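You operate a simulated robot arm through the tools that you are given. There is no shell and no other tool. Be economical: measure what you need, move in short steps, check, and stop when the job is done.

Carry out the task below with a simulated two-armed robot. There is one attempt and no reset: what you move stays moved.

JOB
Take the OFF sign down and start the beige cabinet's heater on FULL.
Fine: sign out of its holder and on the side shelf before you switch on; the white pipes' red lever open, green selector at FULL, so that the RUN lamp lights. Set down upright: yellow sign.

Only the result counts: the job must be done as asked and must still hold three seconds after the hand-in. Knocking over, shifting, dropping, spilling or breaking anything else fails it.

ROBOT AND FRAMES
Two 7-joint arms with fingered hands on one trunk, on a base that drives. Base frame: it is fixed to the floor where the robot stands at the start and does not move with it; the origin is under the middle of the robot, x ahead of it, y to its left, z up. Lengths are in mm, angles in degrees, forces in N, time in s.
The left shoulder is at the start at [21, 214, 1386], the right one opposite. With the tool pointing down near the work surface each hand reaches from about 100 to 580 mm from the robot's upright axis, wherever it stands, measured 20 degrees to its own side. Places, roughly: beige cabinet [700, -400, 1000]; green selector of the beige cabinet [500, -500, 1400]; red lever of the white pipes [500, 200, 1100]; side shelf of the beige cabinet [700, 0, 900]; switch of the beige cabinet [500, -300, 1300]. Payload 3.3 kg a hand.
The tool frame of a hand sits at the grasp point between the pads (the TCP): z along the fingers, y along the line on which they close. The tips reach 26 mm beyond it. The gripper opens to 132 mm. The gripper's body begins 73 mm behind the TCP. The gripper is a hand of 2 fingers: y runs from the thumb to the fingers, the wrist lies at [0, 0, -224] in the tool frame.
Orientation is told as [roll, pitch, yaw] about the base's x, y, z axes, in that order, counted from this pose: with the fingers straight down and closing along the base's y, the tool's x points along the base's -x, its y along +y and its z along -z.

CONTROLS
- The arms move only by the tool play_rows. It takes "left_moves", "right_moves" or both (then of equal length, played together; a hand with none holds still); each is a list that holds one entry, the list of rows, each a list of 6 numbers: the shift along the tool's x, y, z in cm, then the turn, a rotation vector about the tool's x, y, z in degrees. In form: [[[x, y, z, ax, ay, az], ...]]. A call has 1 to 12 rows; each row shifts and turns the commanded pose from where the row before left it, along the tool's axes as they then stand. Each row takes 0.2 s and may step no farther than 50 mm and 8.6 degrees from the row before; otherwise, the whole call is refused. Where a pose cannot be reached the arm comes as near as it can. A force on the tool above 40 N (or 10 N above the force at the start of the call, whichever is more), or a blocked arm, ends the call early, and 0.2 s more pass. In this call time passes only in rows, and 0.2 s behind the last. The reply holds the time, the measured pose of the TCP, the force on the tool along the base axes, the opening and the grip force, in the units named above and with some noise, with the torque about the TCP (base axes, N m) and any sound that the robot's microphone picked up.
- Cameras (640 x 400 px; columns grow to the right, rows downward): "scene" is now at [80.6, -20, 1548.3]; the picture's right is [-0.21, -0.98, 0.00], its down [-0.69, 0.15, -0.71] and it looks along [0.70, -0.15, -0.70] (base axes); focal length 265 px, centre (320, 200). "left" rides on the left gripper at [-66, -3, -99] in its tool frame; the picture's right is [0.04, -1.00, 0.00], its down [0.83, 0.03, -0.55] and it looks along [0.55, 0.02, 0.83] (tool axes); focal length 261 px, centre (320, 200). "right" rides on the right gripper at [65, -3, -99] in its tool frame; the picture's right is [0.04, 1.00, 0.00], its down [-0.83, 0.03, -0.55] and it looks along [-0.55, 0.02, 0.83] (tool axes); focal length 261 px, centre (320, 200). There is no depth. A picture from a camera that has moved, and an enlarged one, comes with that camera's place and axes in the base frame and with its lens. The place of the scene camera against the robot may be out by one fixed shift of up to 18 mm in any direction.
- get_image(camera): a new picture of that camera. The clock stands still meanwhile.
- raise_lower(by): slides the trunk up (or, below 0, down) by that many mm; the arms and the scene camera ride with it, the base frame stays. It gives what a move gives, with no picture.
- base_move(legs): drives the robot by 1 to 6 legs, each [ahead, left, turn to the left] in mm, mm and degrees, along the robot's own axes; the way and the turn of a leg run together, so that a leg with both is an arc; at most 1500 mm and 180 degrees a leg. The arms and the cameras ride along, it lands a little off, and it stops where it bumps. It gives what a move gives.
- finger_targets(finger1, thumb_bend, hand): sets how far each is bent, from 0 (flat) to 1 (curled in); at 0.3 the hand is open as for a grip, at 0.7 the pads meet at the TCP. One left out holds its place. A second passes; each finger stops where it meets its share of the squeeze, and holds until it gets a number again. It is the only way to open and close the hand. It gives what a move gives, with no picture; readings hold the bend of each and the force on the fingers (four entries, about 0 where the hand has none), thumb and palm.
- head_to(pan, tilt): turns the head with the scene camera to pan (to the left, within 86 degrees either way) and tilt (down, from -29 to 69), counted from straight ahead of the robot. It gives what a move gives.
- inspect(camera, box): a new picture of the part [left, top, right, bottom] of that camera's present view, enlarged. The clock stands still meanwhile.
- close_job(): hands the job in; it is judged then, once.

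Go step by step. Nothing tells you exact positions but the pictures and the camera data: compare them with the known pose of the tool, close in by small moves and look again before you grip or let go. The budget is 120 turns and 108 pictures, counting those below and the enlarged ones. Unless the task says otherwise, let go and move clear before handing in, and close with one line.

The tools are called as name(argument=value, ...) on one line, values as JSON. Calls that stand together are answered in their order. play_rows: Moves the arms, as the interface text tells. Its arguments: {"type":"object","properties":{"left_moves":{"type":"array","items":{"type":"array","items":{"type":"array","items":{"type":"number"}}}},"right_moves":{"type":"array","items":{"type":"array","items":{"type":"array","items":{"type":"number"}}}}},"required":[]} The other tools are called the same way: raise_lower (by) slides the trunk up or down; finger_targets (finger1, thumb_bend, hand) moves the fingers one by one; base_move (legs) drives the base; head_to (pan, tilt) turns the head that bears the scene camera; get_image (camera) takes a picture; inspect (camera, box) takes an enlarged picture of a part of a camera's view; close_job () hands the job in.

At the start:

```text
time_s: 0.0
left_tool_pos: [405.1, 51.0, 1149.2]
left_tcp_rot: [0.0, -0.1, 0.0]
left_wrist_force: [0.9, 0.3, -0.1]
left_moment: [-0.01, 0.03, -0.01]
left_opening: 132.0
left_grip_force: 0.0
left_shape: jaw
left_bend: [0.3, 0.3]
left_finger forces: [0.1, 0.0, 0.1, 0.0, 0.0, 0.0]
right_tool_pos: [292.9, -324.6, 1000.2]
right_tcp_rot: [0.1, -0.1, 0.0]
right_wrist_force: [0.0, 0.3, -0.8]
right_moment: [0.03, 0.01, 0.04]
right_opening: 131.8
right_grip_force: 0.1
right_shape: jaw
right_bend: [0.3, 0.3]
right_finger forces: [0.0, 0.1, 0.1, 0.0, 0.0, 0.1]
trunk travel left (down, up): [-667.0, 94.0]
robot x, y, heading: [-1.9, 2.1, 0.1]
head pan, tilt: [-12.0, 44.6]
```

scene: 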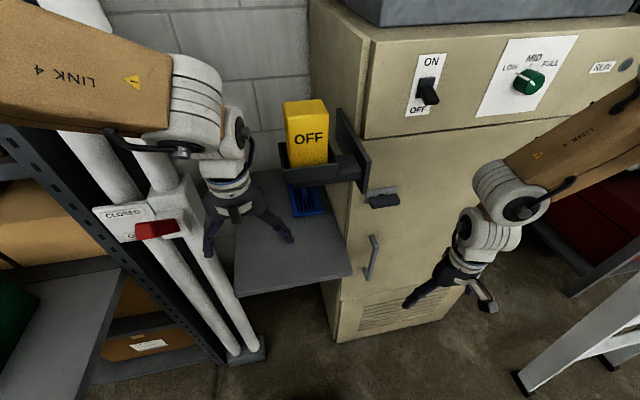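
right: 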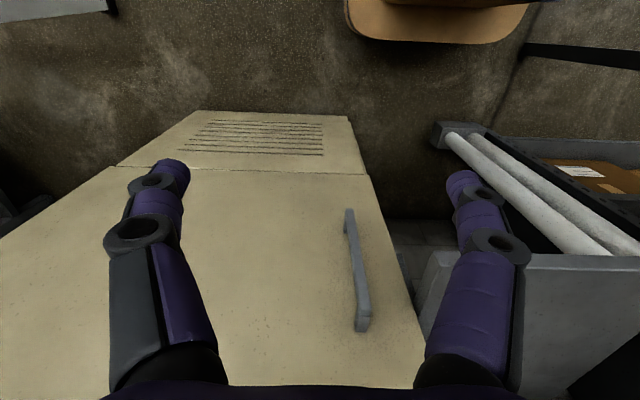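
left: 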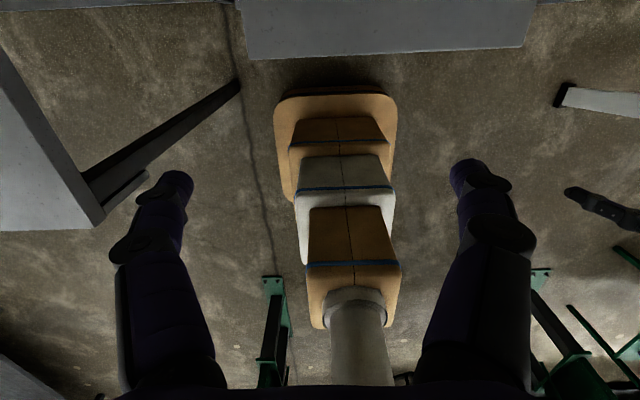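

I see the yellow OFF sign in a dark holder beside the cabinet, the shelf below it, the red lever on the left, and the switch and green dial on the cabinet. I'll enlarge the views first.

inspect(camera="scene", box=[220, 80, 420, 300])

inspect(camera="scene", box=[80, 170, 240, 270])

inspect(camera="scene", box=[390, 20, 640, 140])

```text
1.82 times, centred on (320, 190) of scene
camera zoom: at [80.6, -20.0, 1548.3], right [-0.21, -0.98, 0.0], down [-0.69, 0.15, -0.71], along [0.7, -0.15, -0.7], focal length 482 px, centre (320, 218)
```

zoom: 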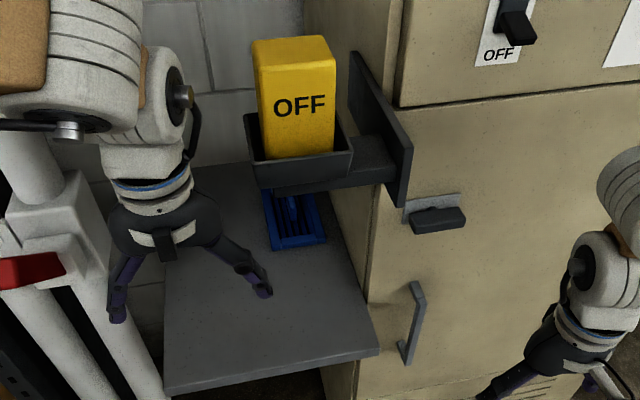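

```text
4.00 times, centred on (160, 220) of scene
camera zoom: at [80.6, -20.0, 1548.3], right [-0.21, -0.98, 0.0], down [-0.69, 0.15, -0.71], along [0.7, -0.15, -0.7], focal length 1060 px, centre (960, 120)
```

zoom: 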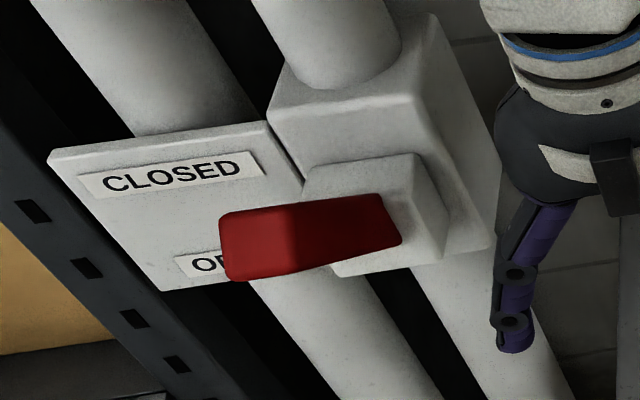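

```text
2.56 times, centred on (515, 80) of scene
camera zoom: at [80.6, -20.0, 1548.3], right [-0.21, -0.98, 0.0], down [-0.69, 0.15, -0.71], along [0.7, -0.15, -0.7], focal length 678 px, centre (-179, 507)
```

zoom: 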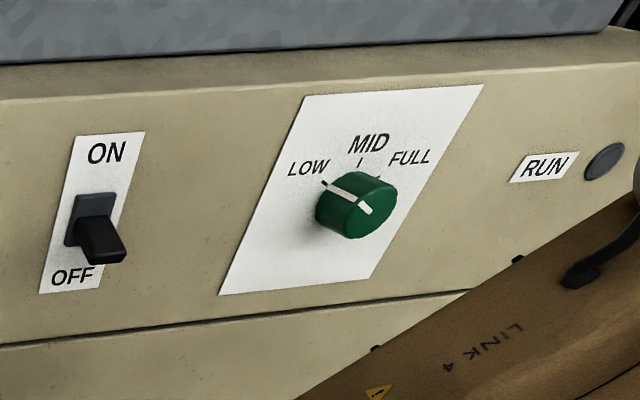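

The lever, dial and switch all need depth, so I'll raise the trunk for a second viewpoint.

raise_lower(by=90)

get_image(camera="scene")

```text
time_s: 1.2
left_tool_pos: [404.6, 50.7, 1238.5]
left_tcp_rot: [0.1, 0.0, 0.1]
left_wrist_force: [-0.1, -0.5, 0.2]
left_moment: [0.0, -0.01, -0.01]
left_opening: 132.0
left_grip_force: 0.1
left_shape: jaw
left_bend: [0.3, 0.3]
left_finger forces: [0.0, 0.0, 0.1, 0.1, 0.0, 0.0]
right_tool_pos: [293.1, -325.9, 1090.8]
right_tcp_rot: [0.2, -0.1, -0.1]
right_wrist_force: [0.1, 0.5, 0.0]
right_moment: [0.02, 0.0, 0.0]
right_opening: 131.9
right_grip_force: 0.1
right_shape: jaw
right_bend: [0.3, 0.3]
right_finger forces: [0.0, 0.0, 0.0, 0.1, 0.0, 0.0]
trunk travel left (down, up): [-757.0, 4.0]
robot x, y, heading: [4.2, 0.9, 0.1]
head pan, tilt: [-12.0, 44.6]
```

```text
101 pictures are left
camera scene: at [80.3, -20.0, 1638.3], right [-0.21, -0.98, 0.0], down [-0.69, 0.15, -0.71], along [0.7, -0.15, -0.7], focal length 265 px, centre (320, 200)
```

scene: 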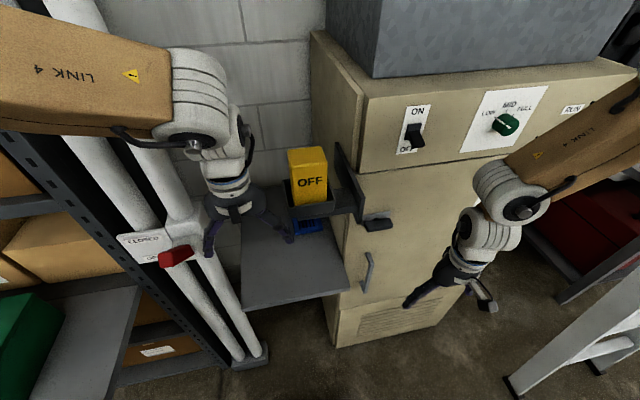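

I'll enlarge the same features from the higher viewpoint.

inspect(camera="scene", box=[380, 60, 600, 190])

inspect(camera="scene", box=[100, 200, 260, 300])

inspect(camera="scene", box=[230, 130, 390, 310])

```text
2.91 times, centred on (490, 125) of scene
camera zoom: at [80.3, -20.0, 1638.3], right [-0.21, -0.98, 0.0], down [-0.69, 0.15, -0.71], along [0.7, -0.15, -0.7], focal length 771 px, centre (-174, 418)
```

zoom: 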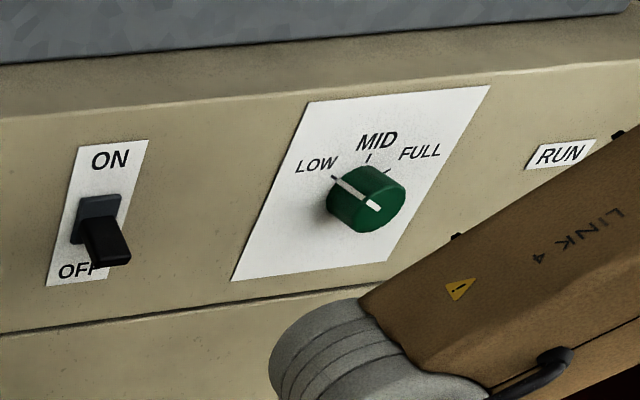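

```text
4.00 times, centred on (180, 250) of scene
camera zoom: at [80.3, -20.0, 1638.3], right [-0.21, -0.98, 0.0], down [-0.69, 0.15, -0.71], along [0.7, -0.15, -0.7], focal length 1060 px, centre (880, 0)
```

zoom: 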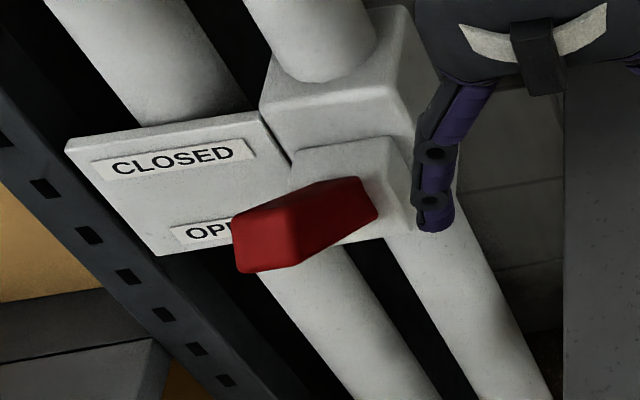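

```text
2.22 times, centred on (310, 220) of scene
camera zoom: at [80.3, -20.0, 1638.3], right [-0.21, -0.98, 0.0], down [-0.69, 0.15, -0.71], along [0.7, -0.15, -0.7], focal length 589 px, centre (342, 156)
```

zoom: 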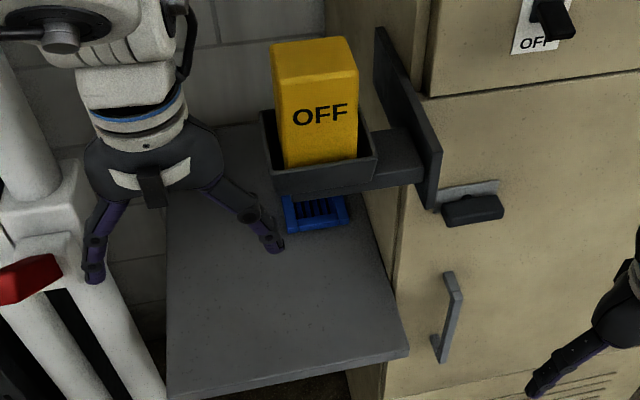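

The cabinet face is at about x=518 and the knob at about [490,-518,1354], set to LOW. The switch tip is near [479,-310,1350]. The sign top is about [472,-81,1357] and the shelf is at z≈884. The red lever points up and towards me from [512,215,1100], so it looks CLOSED. I'll raise the left hand above the sign and then shift the base to the right.

play_rows(left_moves=[[[0, 0, -4.5, 0, 0, 0], [0, 0, -4.5, 0, 0, 0], [0, 0, -4.5, 0, 0, 0], [0, 0, -4.5, 0, 0, 0], [0, 0, 0, 0, 0, 0]]])

base_move(legs=[[20, -110, 0]])

get_image(camera="scene")

get_image(camera="left")

```text
time_s: 2.5
left_tool_pos: [408.5, 52.6, 1420.0]
left_tcp_rot: [0.1, 0.0, 0.0]
left_wrist_force: [0.9, -0.4, -0.1]
left_moment: [0.01, 0.0, 0.03]
left_opening: 131.9
left_grip_force: 0.1
left_shape: jaw
left_bend: [0.3, 0.3]
left_finger forces: [0.0, 0.0, 0.0, 0.1, 0.0, 0.0]
right_tool_pos: [292.9, -325.1, 1089.9]
right_tcp_rot: [0.1, 0.1, -0.1]
right_wrist_force: [0.6, 0.6, -0.2]
right_moment: [0.0, -0.01, -0.01]
right_opening: 131.7
right_grip_force: 0.1
right_shape: jaw
right_bend: [0.3, 0.3]
right_finger forces: [0.0, 0.0, 0.2, 0.1, 0.1, 0.0]
trunk travel left (down, up): [-757.0, 4.0]
robot x, y, heading: [-2.3, -0.5, 0.2]
head pan, tilt: [-12.0, 44.6]
```

```text
time_s: 3.7
left_tool_pos: [426.2, -63.8, 1421.7]
left_tcp_rot: [-0.1, 0.0, 0.0]
left_wrist_force: [0.5, 0.4, 0.3]
left_moment: [0.01, 0.0, -0.03]
left_opening: 131.7
left_grip_force: 0.0
left_shape: jaw
left_bend: [0.3, 0.3]
left_finger forces: [0.0, 0.0, 0.0, 0.0, 0.1, 0.0]
right_tool_pos: [311.9, -441.8, 1091.3]
right_tcp_rot: [0.2, 0.1, -0.1]
right_wrist_force: [-1.0, -0.6, 0.5]
right_moment: [0.04, 0.0, -0.02]
right_opening: 131.8
right_grip_force: 0.1
right_shape: jaw
right_bend: [0.3, 0.3]
right_finger forces: [0.0, 0.0, 0.0, 0.0, 0.0, 0.0]
trunk travel left (down, up): [-757.0, 4.0]
robot x, y, heading: [16.3, -112.7, -0.1]
head pan, tilt: [-12.0, 44.6]
```

```text
97 pictures are left
camera scene: at [99.6, -135.8, 1638.4], right [-0.21, -0.98, 0.0], down [-0.69, 0.15, -0.71], along [0.7, -0.15, -0.7], focal length 265 px, centre (320, 200)
```

scene: 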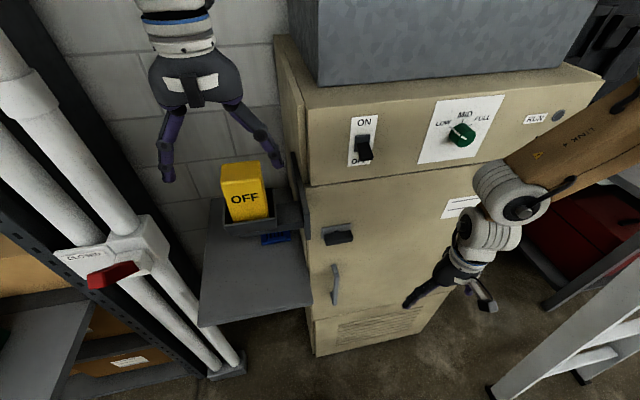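

```text
96 pictures are left
camera left: at [494.2, -65.2, 1519.5], right [-0.04, -1.0, 0.0], down [-0.83, 0.03, 0.55], along [-0.55, 0.02, -0.83], focal length 261 px, centre (320, 200)
```

left: 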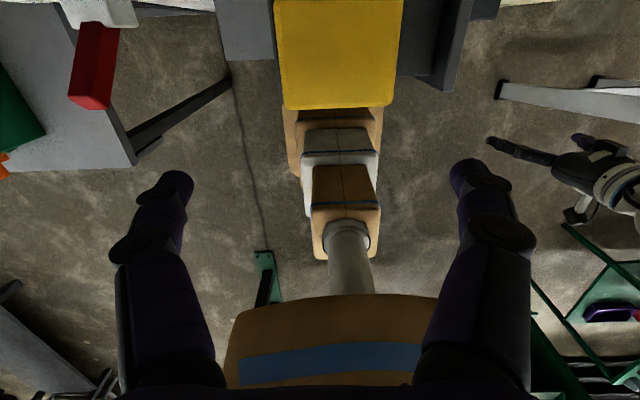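

From the hand camera the sign top has its front edge at x≈454 and its centre at y≈-73. I'll centre over it and look again.

play_rows(left_moves=[[[-2.4, -0.5, 0, 0, 0, 0], [-2.4, -0.4, 0, 0, 0, 0], [0, 0, 0, 0, 0, 0]]])

get_image(camera="left")

inspect(camera="scene", box=[130, 60, 330, 280])

```text
time_s: 4.7
left_tool_pos: [481.1, -43.2, 1443.7]
left_tcp_rot: [-4.8, -1.3, 4.2]
left_wrist_force: [0.1, 0.8, -1.3]
left_moment: [-0.02, -0.02, 0.01]
left_opening: 131.8
left_grip_force: 0.1
left_shape: jaw
left_bend: [0.3, 0.3]
left_finger forces: [0.0, 0.0, 0.0, 0.1, 0.1, 0.0]
left hand out of reach, approached as far as the arm can: row 2
right_tool_pos: [313.1, -441.2, 1092.1]
right_tcp_rot: [0.1, 0.0, -0.1]
right_wrist_force: [-0.4, 0.0, -0.4]
right_moment: [-0.01, 0.03, 0.01]
right_opening: 132.0
right_grip_force: 0.1
right_shape: jaw
right_bend: [0.3, 0.3]
right_finger forces: [0.1, 0.0, 0.1, 0.1, 0.0, 0.0]
trunk travel left (down, up): [-757.0, 4.0]
robot x, y, heading: [17.0, -117.6, 0.0]
head pan, tilt: [-12.0, 44.6]
stopped in row 3 (left hand): the arm was blocked; the commanded pose is now the measured one
```

```text
95 pictures are left
camera left: at [545.9, -32.3, 1543.3], right [0.03, -1.0, 0.08], down [-0.85, 0.02, 0.53], along [-0.53, -0.09, -0.84], focal length 261 px, centre (320, 200)
```

left: 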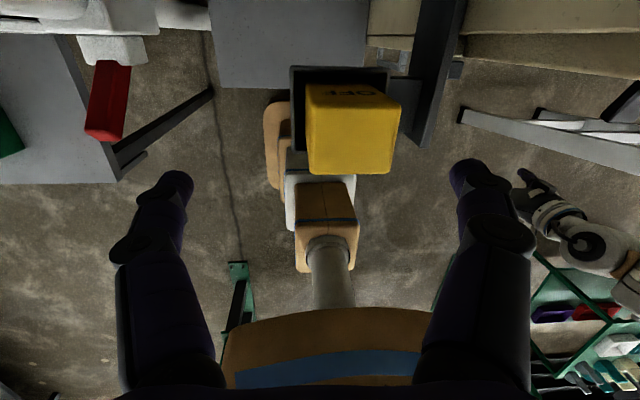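

```text
1.82 times, centred on (230, 170) of scene
camera zoom: at [99.9, -134.9, 1638.4], right [-0.21, -0.98, 0.0], down [-0.69, 0.15, -0.71], along [0.7, -0.15, -0.7], focal length 482 px, centre (484, 254)
```

zoom: 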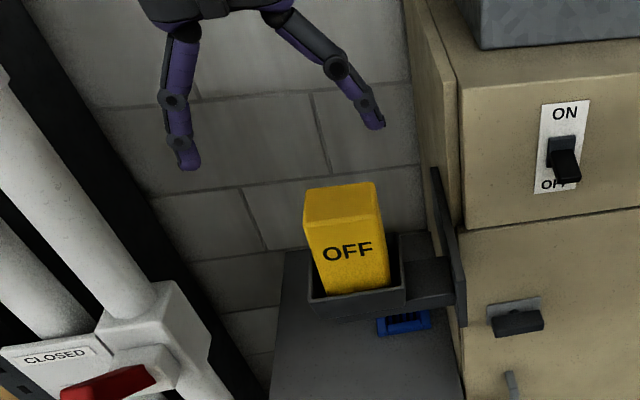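

The left arm is at its limit, so I'll drive closer with the hand held high, then straighten it.

base_move(legs=[[65, -40, 0]])

play_rows(left_moves=[[[2, 0, 0, -4.8, 1.3, 4.2], [2, 0, 0, 0, 0, 0], [0, 0, 0, 0, 0, 0]]])

get_image(camera="left")

```text
time_s: 5.7
left_tool_pos: [549.4, -85.4, 1441.7]
left_tcp_rot: [-4.7, -1.0, 4.3]
left_wrist_force: [-0.7, -0.4, -0.1]
left_moment: [0.0, 0.05, 0.0]
left_opening: 132.0
left_grip_force: 0.0
left_shape: jaw
left_bend: [0.3, 0.3]
left_finger forces: [0.1, 0.1, 0.0, 0.1, 0.1, 0.0]
right_tool_pos: [379.6, -482.2, 1091.0]
right_tcp_rot: [0.2, 0.0, 0.1]
right_wrist_force: [-0.2, 0.3, 0.2]
right_moment: [0.0, -0.01, 0.01]
right_opening: 132.1
right_grip_force: 0.1
right_shape: jaw
right_bend: [0.3, 0.3]
right_finger forces: [0.1, 0.0, 0.0, 0.0, 0.0, 0.0]
trunk travel left (down, up): [-757.0, 4.0]
robot x, y, heading: [83.4, -157.0, -0.1]
head pan, tilt: [-12.0, 44.6]
```

```text
time_s: 6.5
left_tool_pos: [500.2, -88.0, 1437.6]
left_tcp_rot: [0.3, 0.1, -0.1]
left_wrist_force: [-0.3, -0.9, -0.2]
left_moment: [-0.02, 0.02, 0.03]
left_opening: 132.1
left_grip_force: 0.1
left_shape: jaw
left_bend: [0.3, 0.3]
left_finger forces: [0.1, 0.1, 0.0, 0.0, 0.0, 0.1]
left hand out of reach, approached as far as the arm can: row 1
right_tool_pos: [377.9, -479.6, 1092.1]
right_tcp_rot: [0.1, 0.0, 0.0]
right_wrist_force: [0.4, -0.9, 0.0]
right_moment: [-0.01, -0.02, 0.02]
right_opening: 132.0
right_grip_force: 0.2
right_shape: jaw
right_bend: [0.3, 0.3]
right_finger forces: [0.0, 0.0, 0.1, 0.1, 0.0, 0.1]
trunk travel left (down, up): [-757.0, 4.0]
robot x, y, heading: [85.7, -153.6, 0.1]
head pan, tilt: [-12.0, 44.6]
```

```text
93 pictures are left
camera left: at [566.4, -89.4, 1536.7], right [-0.04, -1.0, 0.0], down [-0.83, 0.03, 0.55], along [-0.55, 0.03, -0.83], focal length 261 px, centre (320, 200)
```

left: 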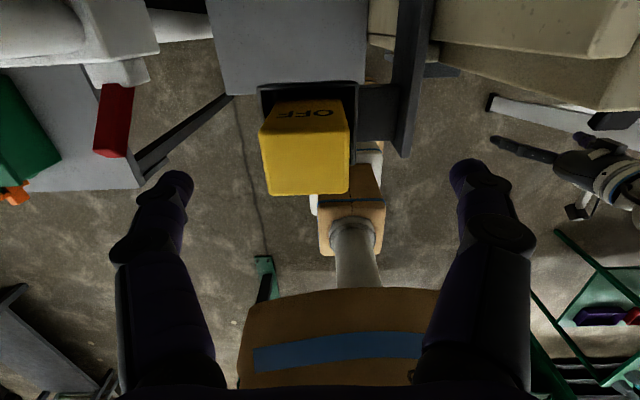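

The sign top centre is at about [480,-75]. I'll go over it and descend to TCP z≈1322.

play_rows(left_moves=[[[2, 1.3, 0, 0, 0, 0], [0, 0, 4, 0, 0, 0], [0, 0, 4, 0, 0, 0], [0, 0, 3.5, 0, 0, 0], [0, 0, 0, 0, 0, 0]]])

get_image(camera="left")

inspect(camera="scene", box=[100, 80, 320, 280])

```text
time_s: 7.7
left_tool_pos: [481.0, -74.7, 1319.9]
left_tcp_rot: [0.2, 0.1, 0.0]
left_wrist_force: [-0.4, -0.5, -1.1]
left_moment: [0.0, 0.01, 0.0]
left_opening: 131.9
left_grip_force: 0.0
left_shape: jaw
left_bend: [0.3, 0.3]
left_finger forces: [0.0, 0.0, 0.1, 0.0, 0.0, 0.0]
right_tool_pos: [377.1, -481.3, 1090.7]
right_tcp_rot: [0.2, 0.0, 0.1]
right_wrist_force: [-0.2, 0.0, -0.8]
right_moment: [0.02, -0.01, 0.0]
right_opening: 131.5
right_grip_force: 0.1
right_shape: jaw
right_bend: [0.3, 0.3]
right_finger forces: [0.1, 0.1, 0.0, 0.0, 0.0, 0.0]
trunk travel left (down, up): [-757.0, 4.0]
robot x, y, heading: [82.1, -153.1, 0.0]
head pan, tilt: [-12.0, 44.6]
```

```text
92 pictures are left
camera left: at [547.6, -75.5, 1420.1], right [-0.04, -1.0, 0.0], down [-0.83, 0.03, 0.55], along [-0.55, 0.02, -0.83], focal length 261 px, centre (320, 200)
```

left: 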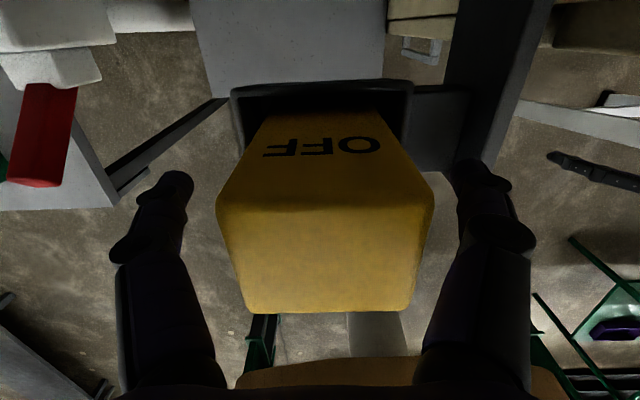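

```text
2.00 times, centred on (210, 180) of scene
camera zoom: at [165.3, -176.6, 1638.4], right [-0.21, -0.98, 0.0], down [-0.69, 0.15, -0.71], along [0.7, -0.15, -0.7], focal length 530 px, centre (540, 240)
```

zoom: 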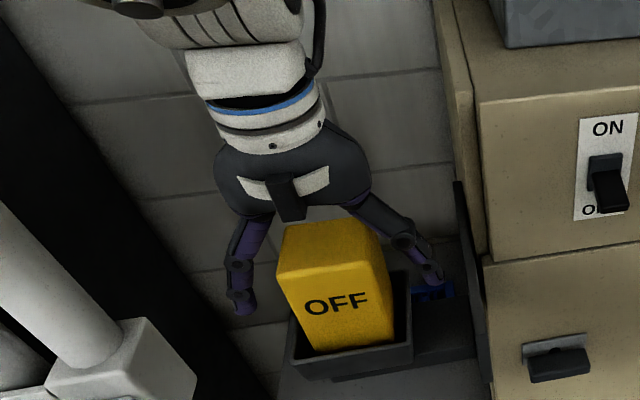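

The fingers straddle the sign, so I'll close on it.

finger_targets(hand="left", finger1=0.65, thumb_bend=0.65)

get_image(camera="left")

```text
time_s: 8.7
left_tool_pos: [481.5, -73.6, 1321.1]
left_tcp_rot: [0.3, 0.0, -0.1]
left_wrist_force: [-0.1, -0.1, 0.8]
left_moment: [0.0, 0.02, -0.01]
left_opening: 61.6
left_grip_force: 13.3
left_shape: fingers
left_bend: [0.51, 0.58]
left_finger forces: [12.9, 0.0, 0.0, 0.0, 12.9, 0.0]
right_tool_pos: [378.4, -481.2, 1090.7]
right_tcp_rot: [0.2, 0.0, 0.0]
right_wrist_force: [0.9, 0.0, -0.8]
right_moment: [-0.01, 0.03, -0.01]
right_opening: 132.0
right_grip_force: 0.0
right_shape: jaw
right_bend: [0.3, 0.3]
right_finger forces: [0.1, 0.0, 0.0, 0.0, 0.1, 0.0]
trunk travel left (down, up): [-757.0, 4.0]
robot x, y, heading: [83.2, -157.8, 0.2]
head pan, tilt: [-12.0, 44.6]
```

```text
90 pictures are left
camera left: at [548.0, -75.1, 1420.2], right [-0.04, -1.0, 0.0], down [-0.83, 0.03, 0.55], along [-0.55, 0.02, -0.83], focal length 261 px, centre (320, 200)
```

left: 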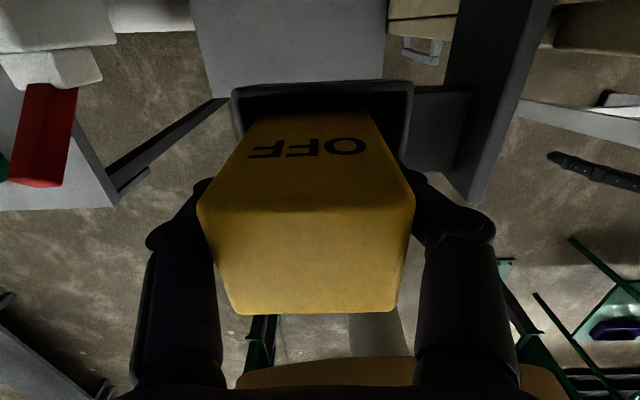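

It's gripped at 61.6 mm with about 13 N. I'll lift straight up.

play_rows(left_moves=[[[0, 0, -2, 0, 0, 0], [0, 0, -2, 0, 0, 0], [0, 0, -2, 0, 0, 0], [0, 0, -2, 0, 0, 0], [0, 0, 0, 0, 0, 0]]])

get_image(camera="left")

inspect(camera="scene", box=[100, 80, 320, 280])

```text
time_s: 9.9
left_tool_pos: [480.5, -75.1, 1403.3]
left_tcp_rot: [0.1, 0.0, -0.1]
left_wrist_force: [-0.1, -0.2, -1.1]
left_moment: [-0.02, -0.01, -0.01]
left_opening: 61.7
left_grip_force: 12.8
left_shape: fingers
left_bend: [0.51, 0.58]
left_finger forces: [12.9, 0.0, 0.1, 0.0, 13.0, 0.0]
right_tool_pos: [379.2, -480.5, 1090.7]
right_tcp_rot: [0.2, 0.0, 0.0]
right_wrist_force: [0.4, -0.3, 0.7]
right_moment: [-0.01, 0.04, 0.0]
right_opening: 131.7
right_grip_force: 0.2
right_shape: jaw
right_bend: [0.3, 0.3]
right_finger forces: [0.0, 0.0, 0.0, 0.1, 0.2, 0.0]
trunk travel left (down, up): [-757.0, 4.0]
robot x, y, heading: [90.4, -156.2, 0.0]
head pan, tilt: [-12.0, 44.6]
```

```text
89 pictures are left
camera left: at [547.7, -76.0, 1502.5], right [-0.04, -1.0, 0.0], down [-0.83, 0.03, 0.55], along [-0.55, 0.02, -0.83], focal length 261 px, centre (320, 200)
```

left: 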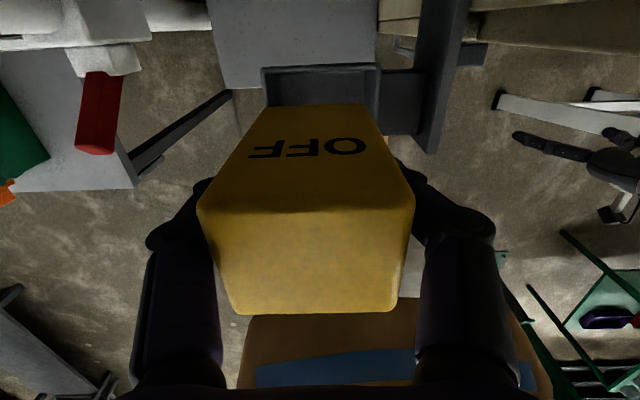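

```text
2.00 times, centred on (210, 180) of scene
camera zoom: at [166.1, -175.8, 1638.3], right [-0.21, -0.98, 0.0], down [-0.69, 0.15, -0.71], along [0.7, -0.15, -0.7], focal length 530 px, centre (540, 240)
```

zoom: 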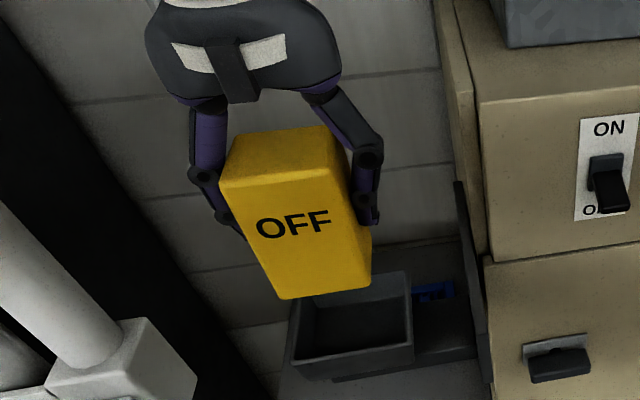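

The sign is out of the holder, about 115 mm tall with its bottom about 80 mm below the TCP. I'll move left to y≈65 over the free part of the shelf, then check.

play_rows(left_moves=[[[0, 0, -1, 0, 0, 0], [-0.5, 3.5, 0, 0, 0, 0], [-0.5, 3.5, 0, 0, 0, 0], [-0.5, 3.5, 0, 0, 0, 0], [-0.5, 3.5, 0, 0, 0, 0], [0, 0, 0, 0, 0, 0]]])

head_to(pan=15, tilt=45)

get_image(camera="scene")

get_image(camera="left")

```text
time_s: 11.3
left_tool_pos: [501.1, 62.5, 1412.8]
left_tcp_rot: [0.2, 0.1, 0.0]
left_wrist_force: [-0.2, -1.0, -0.8]
left_moment: [0.01, 0.0, -0.02]
left_opening: 61.8
left_grip_force: 13.2
left_shape: fingers
left_bend: [0.51, 0.58]
left_finger forces: [13.0, 0.1, 0.1, 0.0, 12.9, 0.0]
right_tool_pos: [377.4, -481.8, 1090.2]
right_tcp_rot: [0.2, 0.0, -0.1]
right_wrist_force: [-0.7, 0.6, -0.4]
right_moment: [-0.02, -0.02, 0.0]
right_opening: 131.8
right_grip_force: 0.0
right_shape: jaw
right_bend: [0.3, 0.3]
right_finger forces: [0.0, 0.0, 0.0, 0.1, 0.0, 0.0]
trunk travel left (down, up): [-757.0, 4.0]
robot x, y, heading: [88.4, -153.3, -0.2]
head pan, tilt: [-12.0, 44.6]
```

```text
time_s: 12.2
left_tool_pos: [502.3, 64.3, 1412.4]
left_tcp_rot: [0.1, 0.1, 0.0]
left_wrist_force: [0.6, 0.4, -0.9]
left_moment: [0.03, 0.02, 0.01]
left_opening: 61.9
left_grip_force: 12.4
left_shape: fingers
left_bend: [0.51, 0.58]
left_finger forces: [13.0, 0.0, 0.1, 0.0, 12.9, 0.0]
right_tool_pos: [379.5, -480.4, 1089.7]
right_tcp_rot: [0.3, 0.1, 0.0]
right_wrist_force: [1.0, 0.1, -0.1]
right_moment: [-0.03, 0.0, 0.0]
right_opening: 131.6
right_grip_force: 0.0
right_shape: jaw
right_bend: [0.3, 0.3]
right_finger forces: [0.0, 0.0, 0.1, 0.0, 0.0, 0.0]
trunk travel left (down, up): [-757.0, 4.0]
robot x, y, heading: [85.6, -153.1, 0.1]
head pan, tilt: [15.0, 45.0]
```

```text
87 pictures are left
camera scene: at [164.3, -137.9, 1637.8], right [0.26, -0.97, 0.0], down [-0.68, -0.18, -0.71], along [0.68, 0.18, -0.71], focal length 265 px, centre (320, 200)
```

scene: 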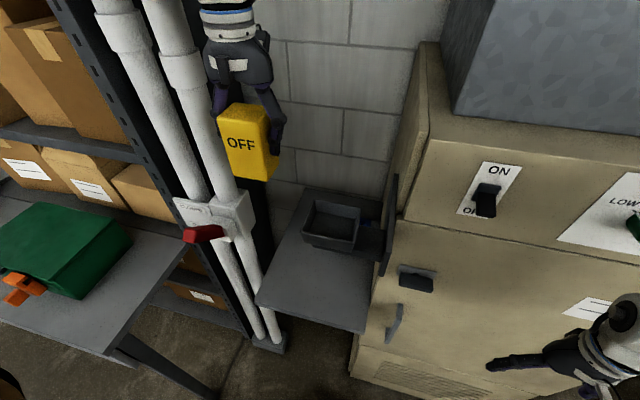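

```text
86 pictures are left
camera left: at [568.8, 62.3, 1511.6], right [-0.04, -1.0, 0.0], down [-0.83, 0.03, 0.55], along [-0.55, 0.02, -0.83], focal length 261 px, centre (320, 200)
```

left: 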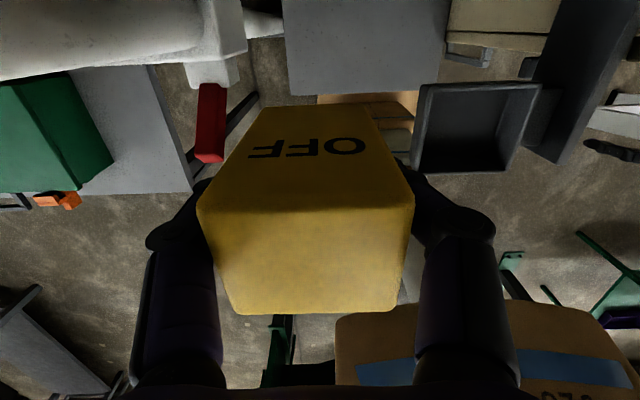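

The path to the shelf is clear: the lever is to the left and the holder to the right. I'll lower the trunk and check.

raise_lower(by=-220)

get_image(camera="scene")

get_image(camera="right")

```text
time_s: 14.6
left_tool_pos: [501.6, 65.3, 1193.6]
left_tcp_rot: [0.1, 0.1, 0.0]
left_wrist_force: [-0.1, 0.0, -1.0]
left_moment: [0.03, -0.03, -0.04]
left_opening: 61.9
left_grip_force: 12.9
left_shape: fingers
left_bend: [0.51, 0.58]
left_finger forces: [12.9, 0.0, 0.0, 0.1, 13.0, 0.0]
right_tool_pos: [378.5, -480.4, 871.5]
right_tcp_rot: [0.2, -0.1, 0.0]
right_wrist_force: [-0.1, 0.1, 0.2]
right_moment: [0.01, 0.03, 0.0]
right_opening: 131.6
right_grip_force: 0.1
right_shape: jaw
right_bend: [0.3, 0.3]
right_finger forces: [0.0, 0.0, 0.1, 0.1, 0.0, 0.0]
trunk travel left (down, up): [-537.0, 224.0]
robot x, y, heading: [86.1, -153.1, 0.0]
head pan, tilt: [15.0, 45.0]
```

```text
85 pictures are left
camera scene: at [168.2, -137.9, 1417.8], right [0.26, -0.97, 0.0], down [-0.68, -0.18, -0.71], along [0.68, 0.18, -0.71], focal length 265 px, centre (320, 200)
```

scene: 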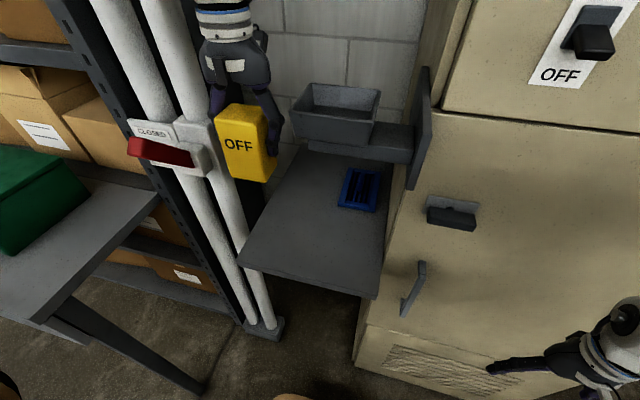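

```text
84 pictures are left
camera right: at [313.1, -484.0, 969.9], right [-0.04, 1.0, 0.0], down [0.83, 0.03, 0.55], along [0.55, 0.03, -0.83], focal length 261 px, centre (320, 200)
```

right: 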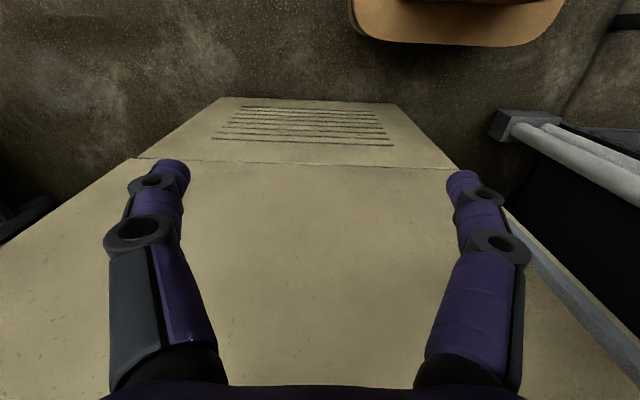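

The shelf is at z≈880 with its front edge at x≈440 and a free area around [520,65]. I'll go 20 mm forward and down to just above it.

play_rows(left_moves=[[[-2, 0.5, 0, 0, 0, 0], [0, 0, 4, 0, 0, 0], [0, 0, 4, 0, 0, 0], [0, 0, 4, 0, 0, 0], [0, 0, 4, 0, 0, 0], [0, 0, 0, 0, 0, 0]]])

inspect(camera="scene", box=[120, 80, 440, 320])

get_image(camera="left")

```text
time_s: 16.0
left_tool_pos: [523.0, 69.2, 1031.1]
left_tcp_rot: [0.2, 0.0, -0.1]
left_wrist_force: [-0.5, 0.1, -1.6]
left_moment: [-0.01, -0.01, 0.01]
left_opening: 61.8
left_grip_force: 12.8
left_shape: fingers
left_bend: [0.51, 0.58]
left_finger forces: [12.8, 0.1, 0.1, 0.0, 12.8, 0.0]
right_tool_pos: [378.4, -481.6, 871.1]
right_tcp_rot: [0.3, -0.1, -0.1]
right_wrist_force: [0.3, -0.8, 0.2]
right_moment: [-0.05, 0.0, 0.04]
right_opening: 131.9
right_grip_force: 0.0
right_shape: jaw
right_bend: [0.3, 0.3]
right_finger forces: [0.0, 0.0, 0.0, 0.0, 0.0, 0.1]
trunk travel left (down, up): [-537.0, 224.0]
robot x, y, heading: [86.4, -157.0, 0.1]
head pan, tilt: [15.0, 45.0]
```

```text
1.67 times, centred on (280, 200) of scene
camera zoom: at [167.8, -138.0, 1417.7], right [0.26, -0.97, 0.0], down [-0.68, -0.18, -0.71], along [0.68, 0.18, -0.71], focal length 442 px, centre (387, 200)
```

zoom: 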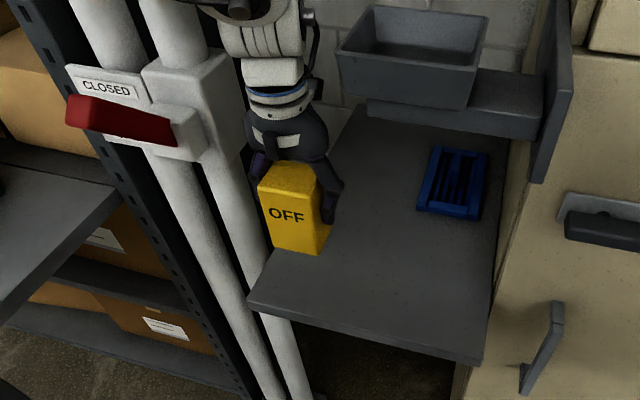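

```text
82 pictures are left
camera left: at [588.5, 67.5, 1129.9], right [-0.04, -1.0, 0.0], down [-0.83, 0.03, 0.55], along [-0.55, 0.02, -0.83], focal length 261 px, centre (320, 200)
```

left: 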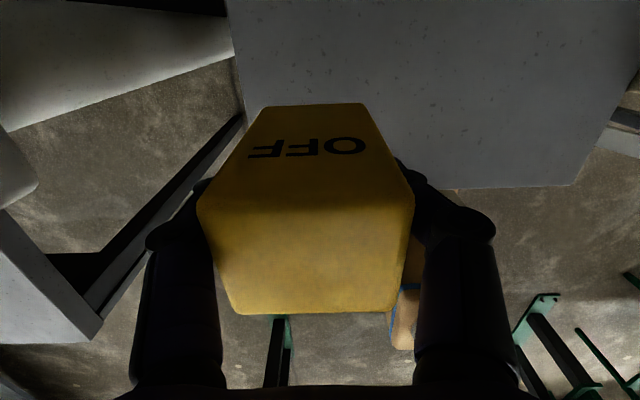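

The sign hangs over the shelf with margins of about 50 mm in front and 40 mm to the left. I'll descend slowly to contact.

play_rows(left_moves=[[[0, 0, 2, 0, 0, 0], [0, 0, 2, 0, 0, 0], [0, 0, 0, 0, 0, 0]]])

inspect(camera="scene", box=[200, 130, 320, 230])

```text
time_s: 16.8
left_tool_pos: [521.2, 70.1, 992.0]
left_tcp_rot: [0.2, 0.1, 0.0]
left_wrist_force: [0.2, 1.0, -1.1]
left_moment: [0.0, 0.02, 0.02]
left_opening: 61.4
left_grip_force: 12.5
left_shape: fingers
left_bend: [0.51, 0.58]
left_finger forces: [12.8, 0.0, 0.0, 0.1, 12.8, 0.0]
right_tool_pos: [378.3, -480.6, 871.3]
right_tcp_rot: [0.2, 0.0, 0.0]
right_wrist_force: [0.3, 0.3, -0.1]
right_moment: [0.05, 0.01, -0.01]
right_opening: 131.7
right_grip_force: 0.0
right_shape: jaw
right_bend: [0.3, 0.3]
right_finger forces: [0.0, 0.0, 0.0, 0.0, 0.1, 0.0]
trunk travel left (down, up): [-537.0, 224.0]
robot x, y, heading: [86.7, -158.3, -0.1]
head pan, tilt: [15.0, 45.0]
```

```text
4.00 times, centred on (260, 180) of scene
camera zoom: at [168.1, -138.0, 1417.7], right [0.26, -0.97, 0.0], down [-0.68, -0.18, -0.71], along [0.68, 0.18, -0.71], focal length 1060 px, centre (560, 280)
```

zoom: 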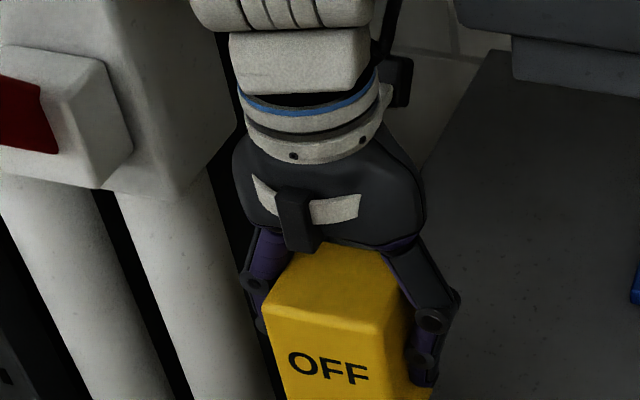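

No contact yet, so I'll continue in 5 mm steps.

play_rows(left_moves=[[[0, 0, 0.5, 0, 0, 0], [0, 0, 0.5, 0, 0, 0], [0, 0, 0.5, 0, 0, 0], [0, 0, 0, 0, 0, 0]]])

inspect(camera="scene", box=[200, 170, 320, 270])

```text
time_s: 17.8
left_tool_pos: [519.7, 70.0, 977.0]
left_tcp_rot: [0.0, 0.0, 0.0]
left_wrist_force: [0.3, 0.4, -0.9]
left_moment: [0.05, 0.01, 0.0]
left_opening: 61.7
left_grip_force: 12.2
left_shape: fingers
left_bend: [0.51, 0.58]
left_finger forces: [12.8, 0.0, 0.1, 0.1, 12.7, 0.0]
right_tool_pos: [378.0, -481.0, 872.3]
right_tcp_rot: [0.2, 0.0, 0.0]
right_wrist_force: [-0.6, 0.1, 0.0]
right_moment: [-0.01, 0.0, 0.01]
right_opening: 131.8
right_grip_force: 0.0
right_shape: jaw
right_bend: [0.3, 0.3]
right_finger forces: [0.0, 0.0, 0.0, 0.0, 0.0, 0.0]
trunk travel left (down, up): [-537.0, 224.0]
robot x, y, heading: [81.8, -154.5, -0.1]
head pan, tilt: [15.0, 45.0]
```

```text
4.00 times, centred on (260, 220) of scene
camera zoom: at [168.3, -137.9, 1417.7], right [0.26, -0.97, 0.0], down [-0.68, -0.18, -0.71], along [0.68, 0.18, -0.71], focal length 1060 px, centre (560, 120)
```

zoom: 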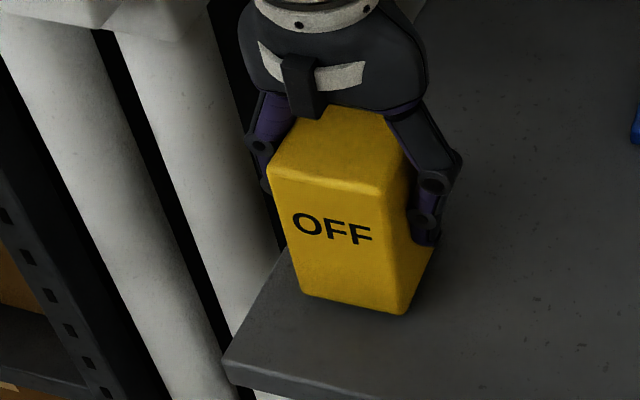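

It's nearly down. I'll shift 10 mm away from the left edge and keep descending.

play_rows(left_moves=[[[0, -1, 0, 0, 0, 0], [0, 0, 0.4, 0, 0, 0], [0, 0, 0.4, 0, 0, 0], [0, 0, 0, 0, 0, 0]]])

inspect(camera="scene", box=[200, 170, 320, 270])

```text
time_s: 18.8
left_tool_pos: [520.2, 59.5, 971.0]
left_tcp_rot: [0.1, 0.1, -0.1]
left_wrist_force: [0.6, 0.6, 2.7]
left_moment: [0.03, -0.01, 0.0]
left_opening: 61.6
left_grip_force: 12.8
left_shape: fingers
left_bend: [0.51, 0.59]
left_finger forces: [13.2, 0.0, 0.0, 0.1, 12.9, 0.1]
right_tool_pos: [378.2, -481.2, 871.0]
right_tcp_rot: [0.1, 0.0, 0.0]
right_wrist_force: [0.1, 0.2, 0.3]
right_moment: [0.03, 0.0, 0.0]
right_opening: 132.1
right_grip_force: 0.1
right_shape: jaw
right_bend: [0.3, 0.3]
right_finger forces: [0.0, 0.1, 0.1, 0.0, 0.0, 0.0]
trunk travel left (down, up): [-537.0, 224.0]
robot x, y, heading: [87.4, -156.7, 0.0]
head pan, tilt: [15.0, 45.0]
```

```text
4.00 times, centred on (260, 220) of scene
camera zoom: at [168.1, -137.9, 1417.7], right [0.26, -0.97, 0.0], down [-0.68, -0.18, -0.71], along [0.68, 0.18, -0.71], focal length 1060 px, centre (560, 120)
```

zoom: 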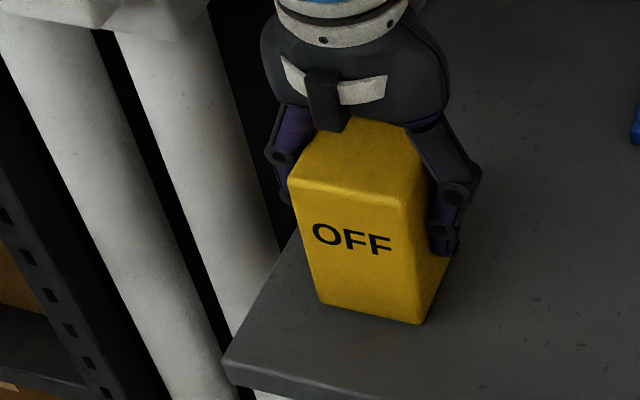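

Contact with the shelf shows as about 4 N of support, so I'll open the hand.

finger_targets(hand="left", finger1=0.44, thumb_bend=0.46)

inspect(camera="scene", box=[200, 170, 320, 270])

get_image(camera="left")

```text
time_s: 19.8
left_tool_pos: [520.0, 58.7, 969.9]
left_tcp_rot: [0.1, 0.1, 0.0]
left_wrist_force: [-0.4, -0.2, -0.4]
left_moment: [-0.02, 0.01, 0.0]
left_opening: 82.9
left_grip_force: 0.0
left_shape: fingers
left_bend: [0.44, 0.46]
left_finger forces: [0.0, 0.0, 0.0, 0.0, 0.0, 0.1]
right_tool_pos: [377.4, -481.4, 870.7]
right_tcp_rot: [0.2, 0.1, -0.1]
right_wrist_force: [1.0, 0.1, 1.0]
right_moment: [0.0, -0.01, 0.0]
right_opening: 131.7
right_grip_force: 0.1
right_shape: jaw
right_bend: [0.3, 0.3]
right_finger forces: [0.1, 0.0, 0.0, 0.0, 0.1, 0.0]
trunk travel left (down, up): [-537.0, 224.0]
robot x, y, heading: [85.1, -155.8, -0.2]
head pan, tilt: [15.0, 45.0]
```

```text
4.00 times, centred on (260, 220) of scene
camera zoom: at [168.3, -137.9, 1417.7], right [0.26, -0.97, 0.0], down [-0.68, -0.18, -0.71], along [0.68, 0.18, -0.71], focal length 1060 px, centre (560, 120)
```

zoom: 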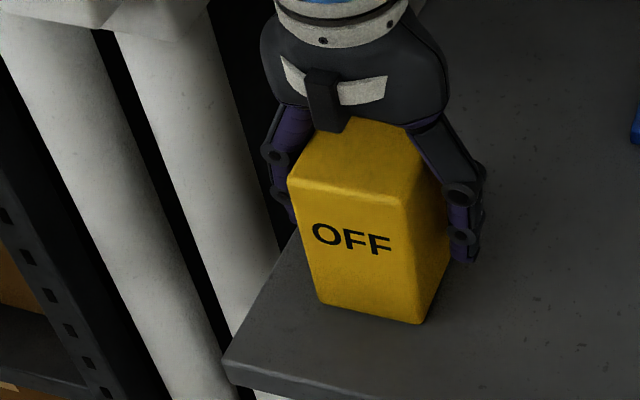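

```text
77 pictures are left
camera left: at [586.7, 58.3, 1069.2], right [-0.04, -1.0, 0.0], down [-0.83, 0.03, 0.55], along [-0.55, 0.02, -0.83], focal length 261 px, centre (320, 200)
```

left: 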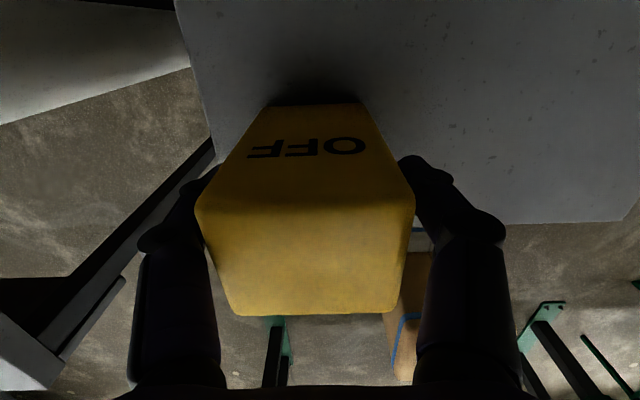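

The sign stands upright and released. I'll open fully and rise straight up.

finger_targets(hand="left", finger1=0.33, thumb_bend=0.33)

play_rows(left_moves=[[[0, 0, -1, 0, 0, 0], [0, 0, -2, 0, 0, 0], [0, 0, -3, 0, 0, 0], [0, 0, -4, 0, 0, 0], [0, 0, -4.5, 0, 0, 0], [0, 0, -4.5, 0, 0, 0], [0, 0, -4.5, 0, 0, 0], [0, 0, 0, 0, 0, 0]]])

get_image(camera="scene")

```text
time_s: 20.8
left_tool_pos: [520.4, 60.3, 969.8]
left_tcp_rot: [0.1, 0.1, 0.0]
left_wrist_force: [-0.1, -0.1, -0.2]
left_moment: [0.02, -0.02, -0.02]
left_opening: 122.9
left_grip_force: 0.0
left_shape: fingers
left_bend: [0.33, 0.33]
left_finger forces: [0.0, 0.0, 0.0, 0.1, 0.1, 0.1]
right_tool_pos: [379.1, -480.8, 870.1]
right_tcp_rot: [0.3, 0.0, 0.0]
right_wrist_force: [-0.5, -0.4, 0.3]
right_moment: [0.03, -0.02, 0.0]
right_opening: 132.1
right_grip_force: 0.0
right_shape: jaw
right_bend: [0.3, 0.3]
right_finger forces: [0.0, 0.1, 0.0, 0.1, 0.0, 0.0]
trunk travel left (down, up): [-537.0, 224.0]
robot x, y, heading: [85.1, -157.5, -0.1]
head pan, tilt: [15.0, 45.0]
```

```text
time_s: 22.6
left_tool_pos: [521.6, 60.9, 1204.3]
left_tcp_rot: [0.1, 0.0, -0.1]
left_wrist_force: [0.3, 0.7, -0.3]
left_moment: [-0.05, 0.01, 0.03]
left_opening: 123.3
left_grip_force: 0.1
left_shape: fingers
left_bend: [0.33, 0.33]
left_finger forces: [0.0, 0.0, 0.0, 0.0, 0.1, 0.0]
right_tool_pos: [378.4, -480.6, 870.5]
right_tcp_rot: [0.1, 0.1, 0.1]
right_wrist_force: [0.0, 0.6, -0.2]
right_moment: [0.01, -0.01, -0.01]
right_opening: 131.8
right_grip_force: 0.1
right_shape: jaw
right_bend: [0.3, 0.3]
right_finger forces: [0.1, 0.0, 0.0, 0.0, 0.1, 0.0]
trunk travel left (down, up): [-537.0, 224.0]
robot x, y, heading: [86.0, -158.0, 0.0]
head pan, tilt: [15.0, 45.0]
```

```text
76 pictures are left
camera scene: at [168.6, -137.2, 1417.6], right [0.26, -0.97, 0.0], down [-0.68, -0.18, -0.71], along [0.68, 0.18, -0.71], focal length 265 px, centre (320, 200)
```

scene: 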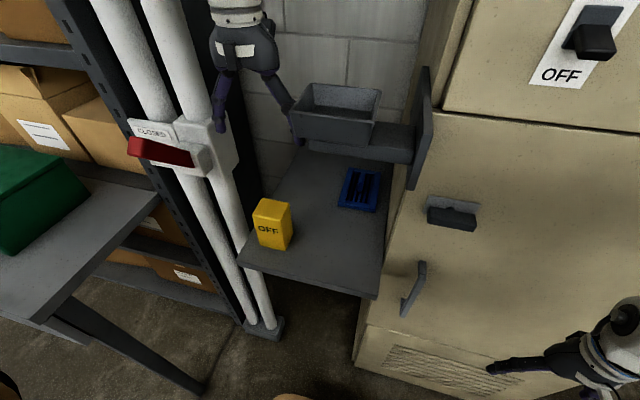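

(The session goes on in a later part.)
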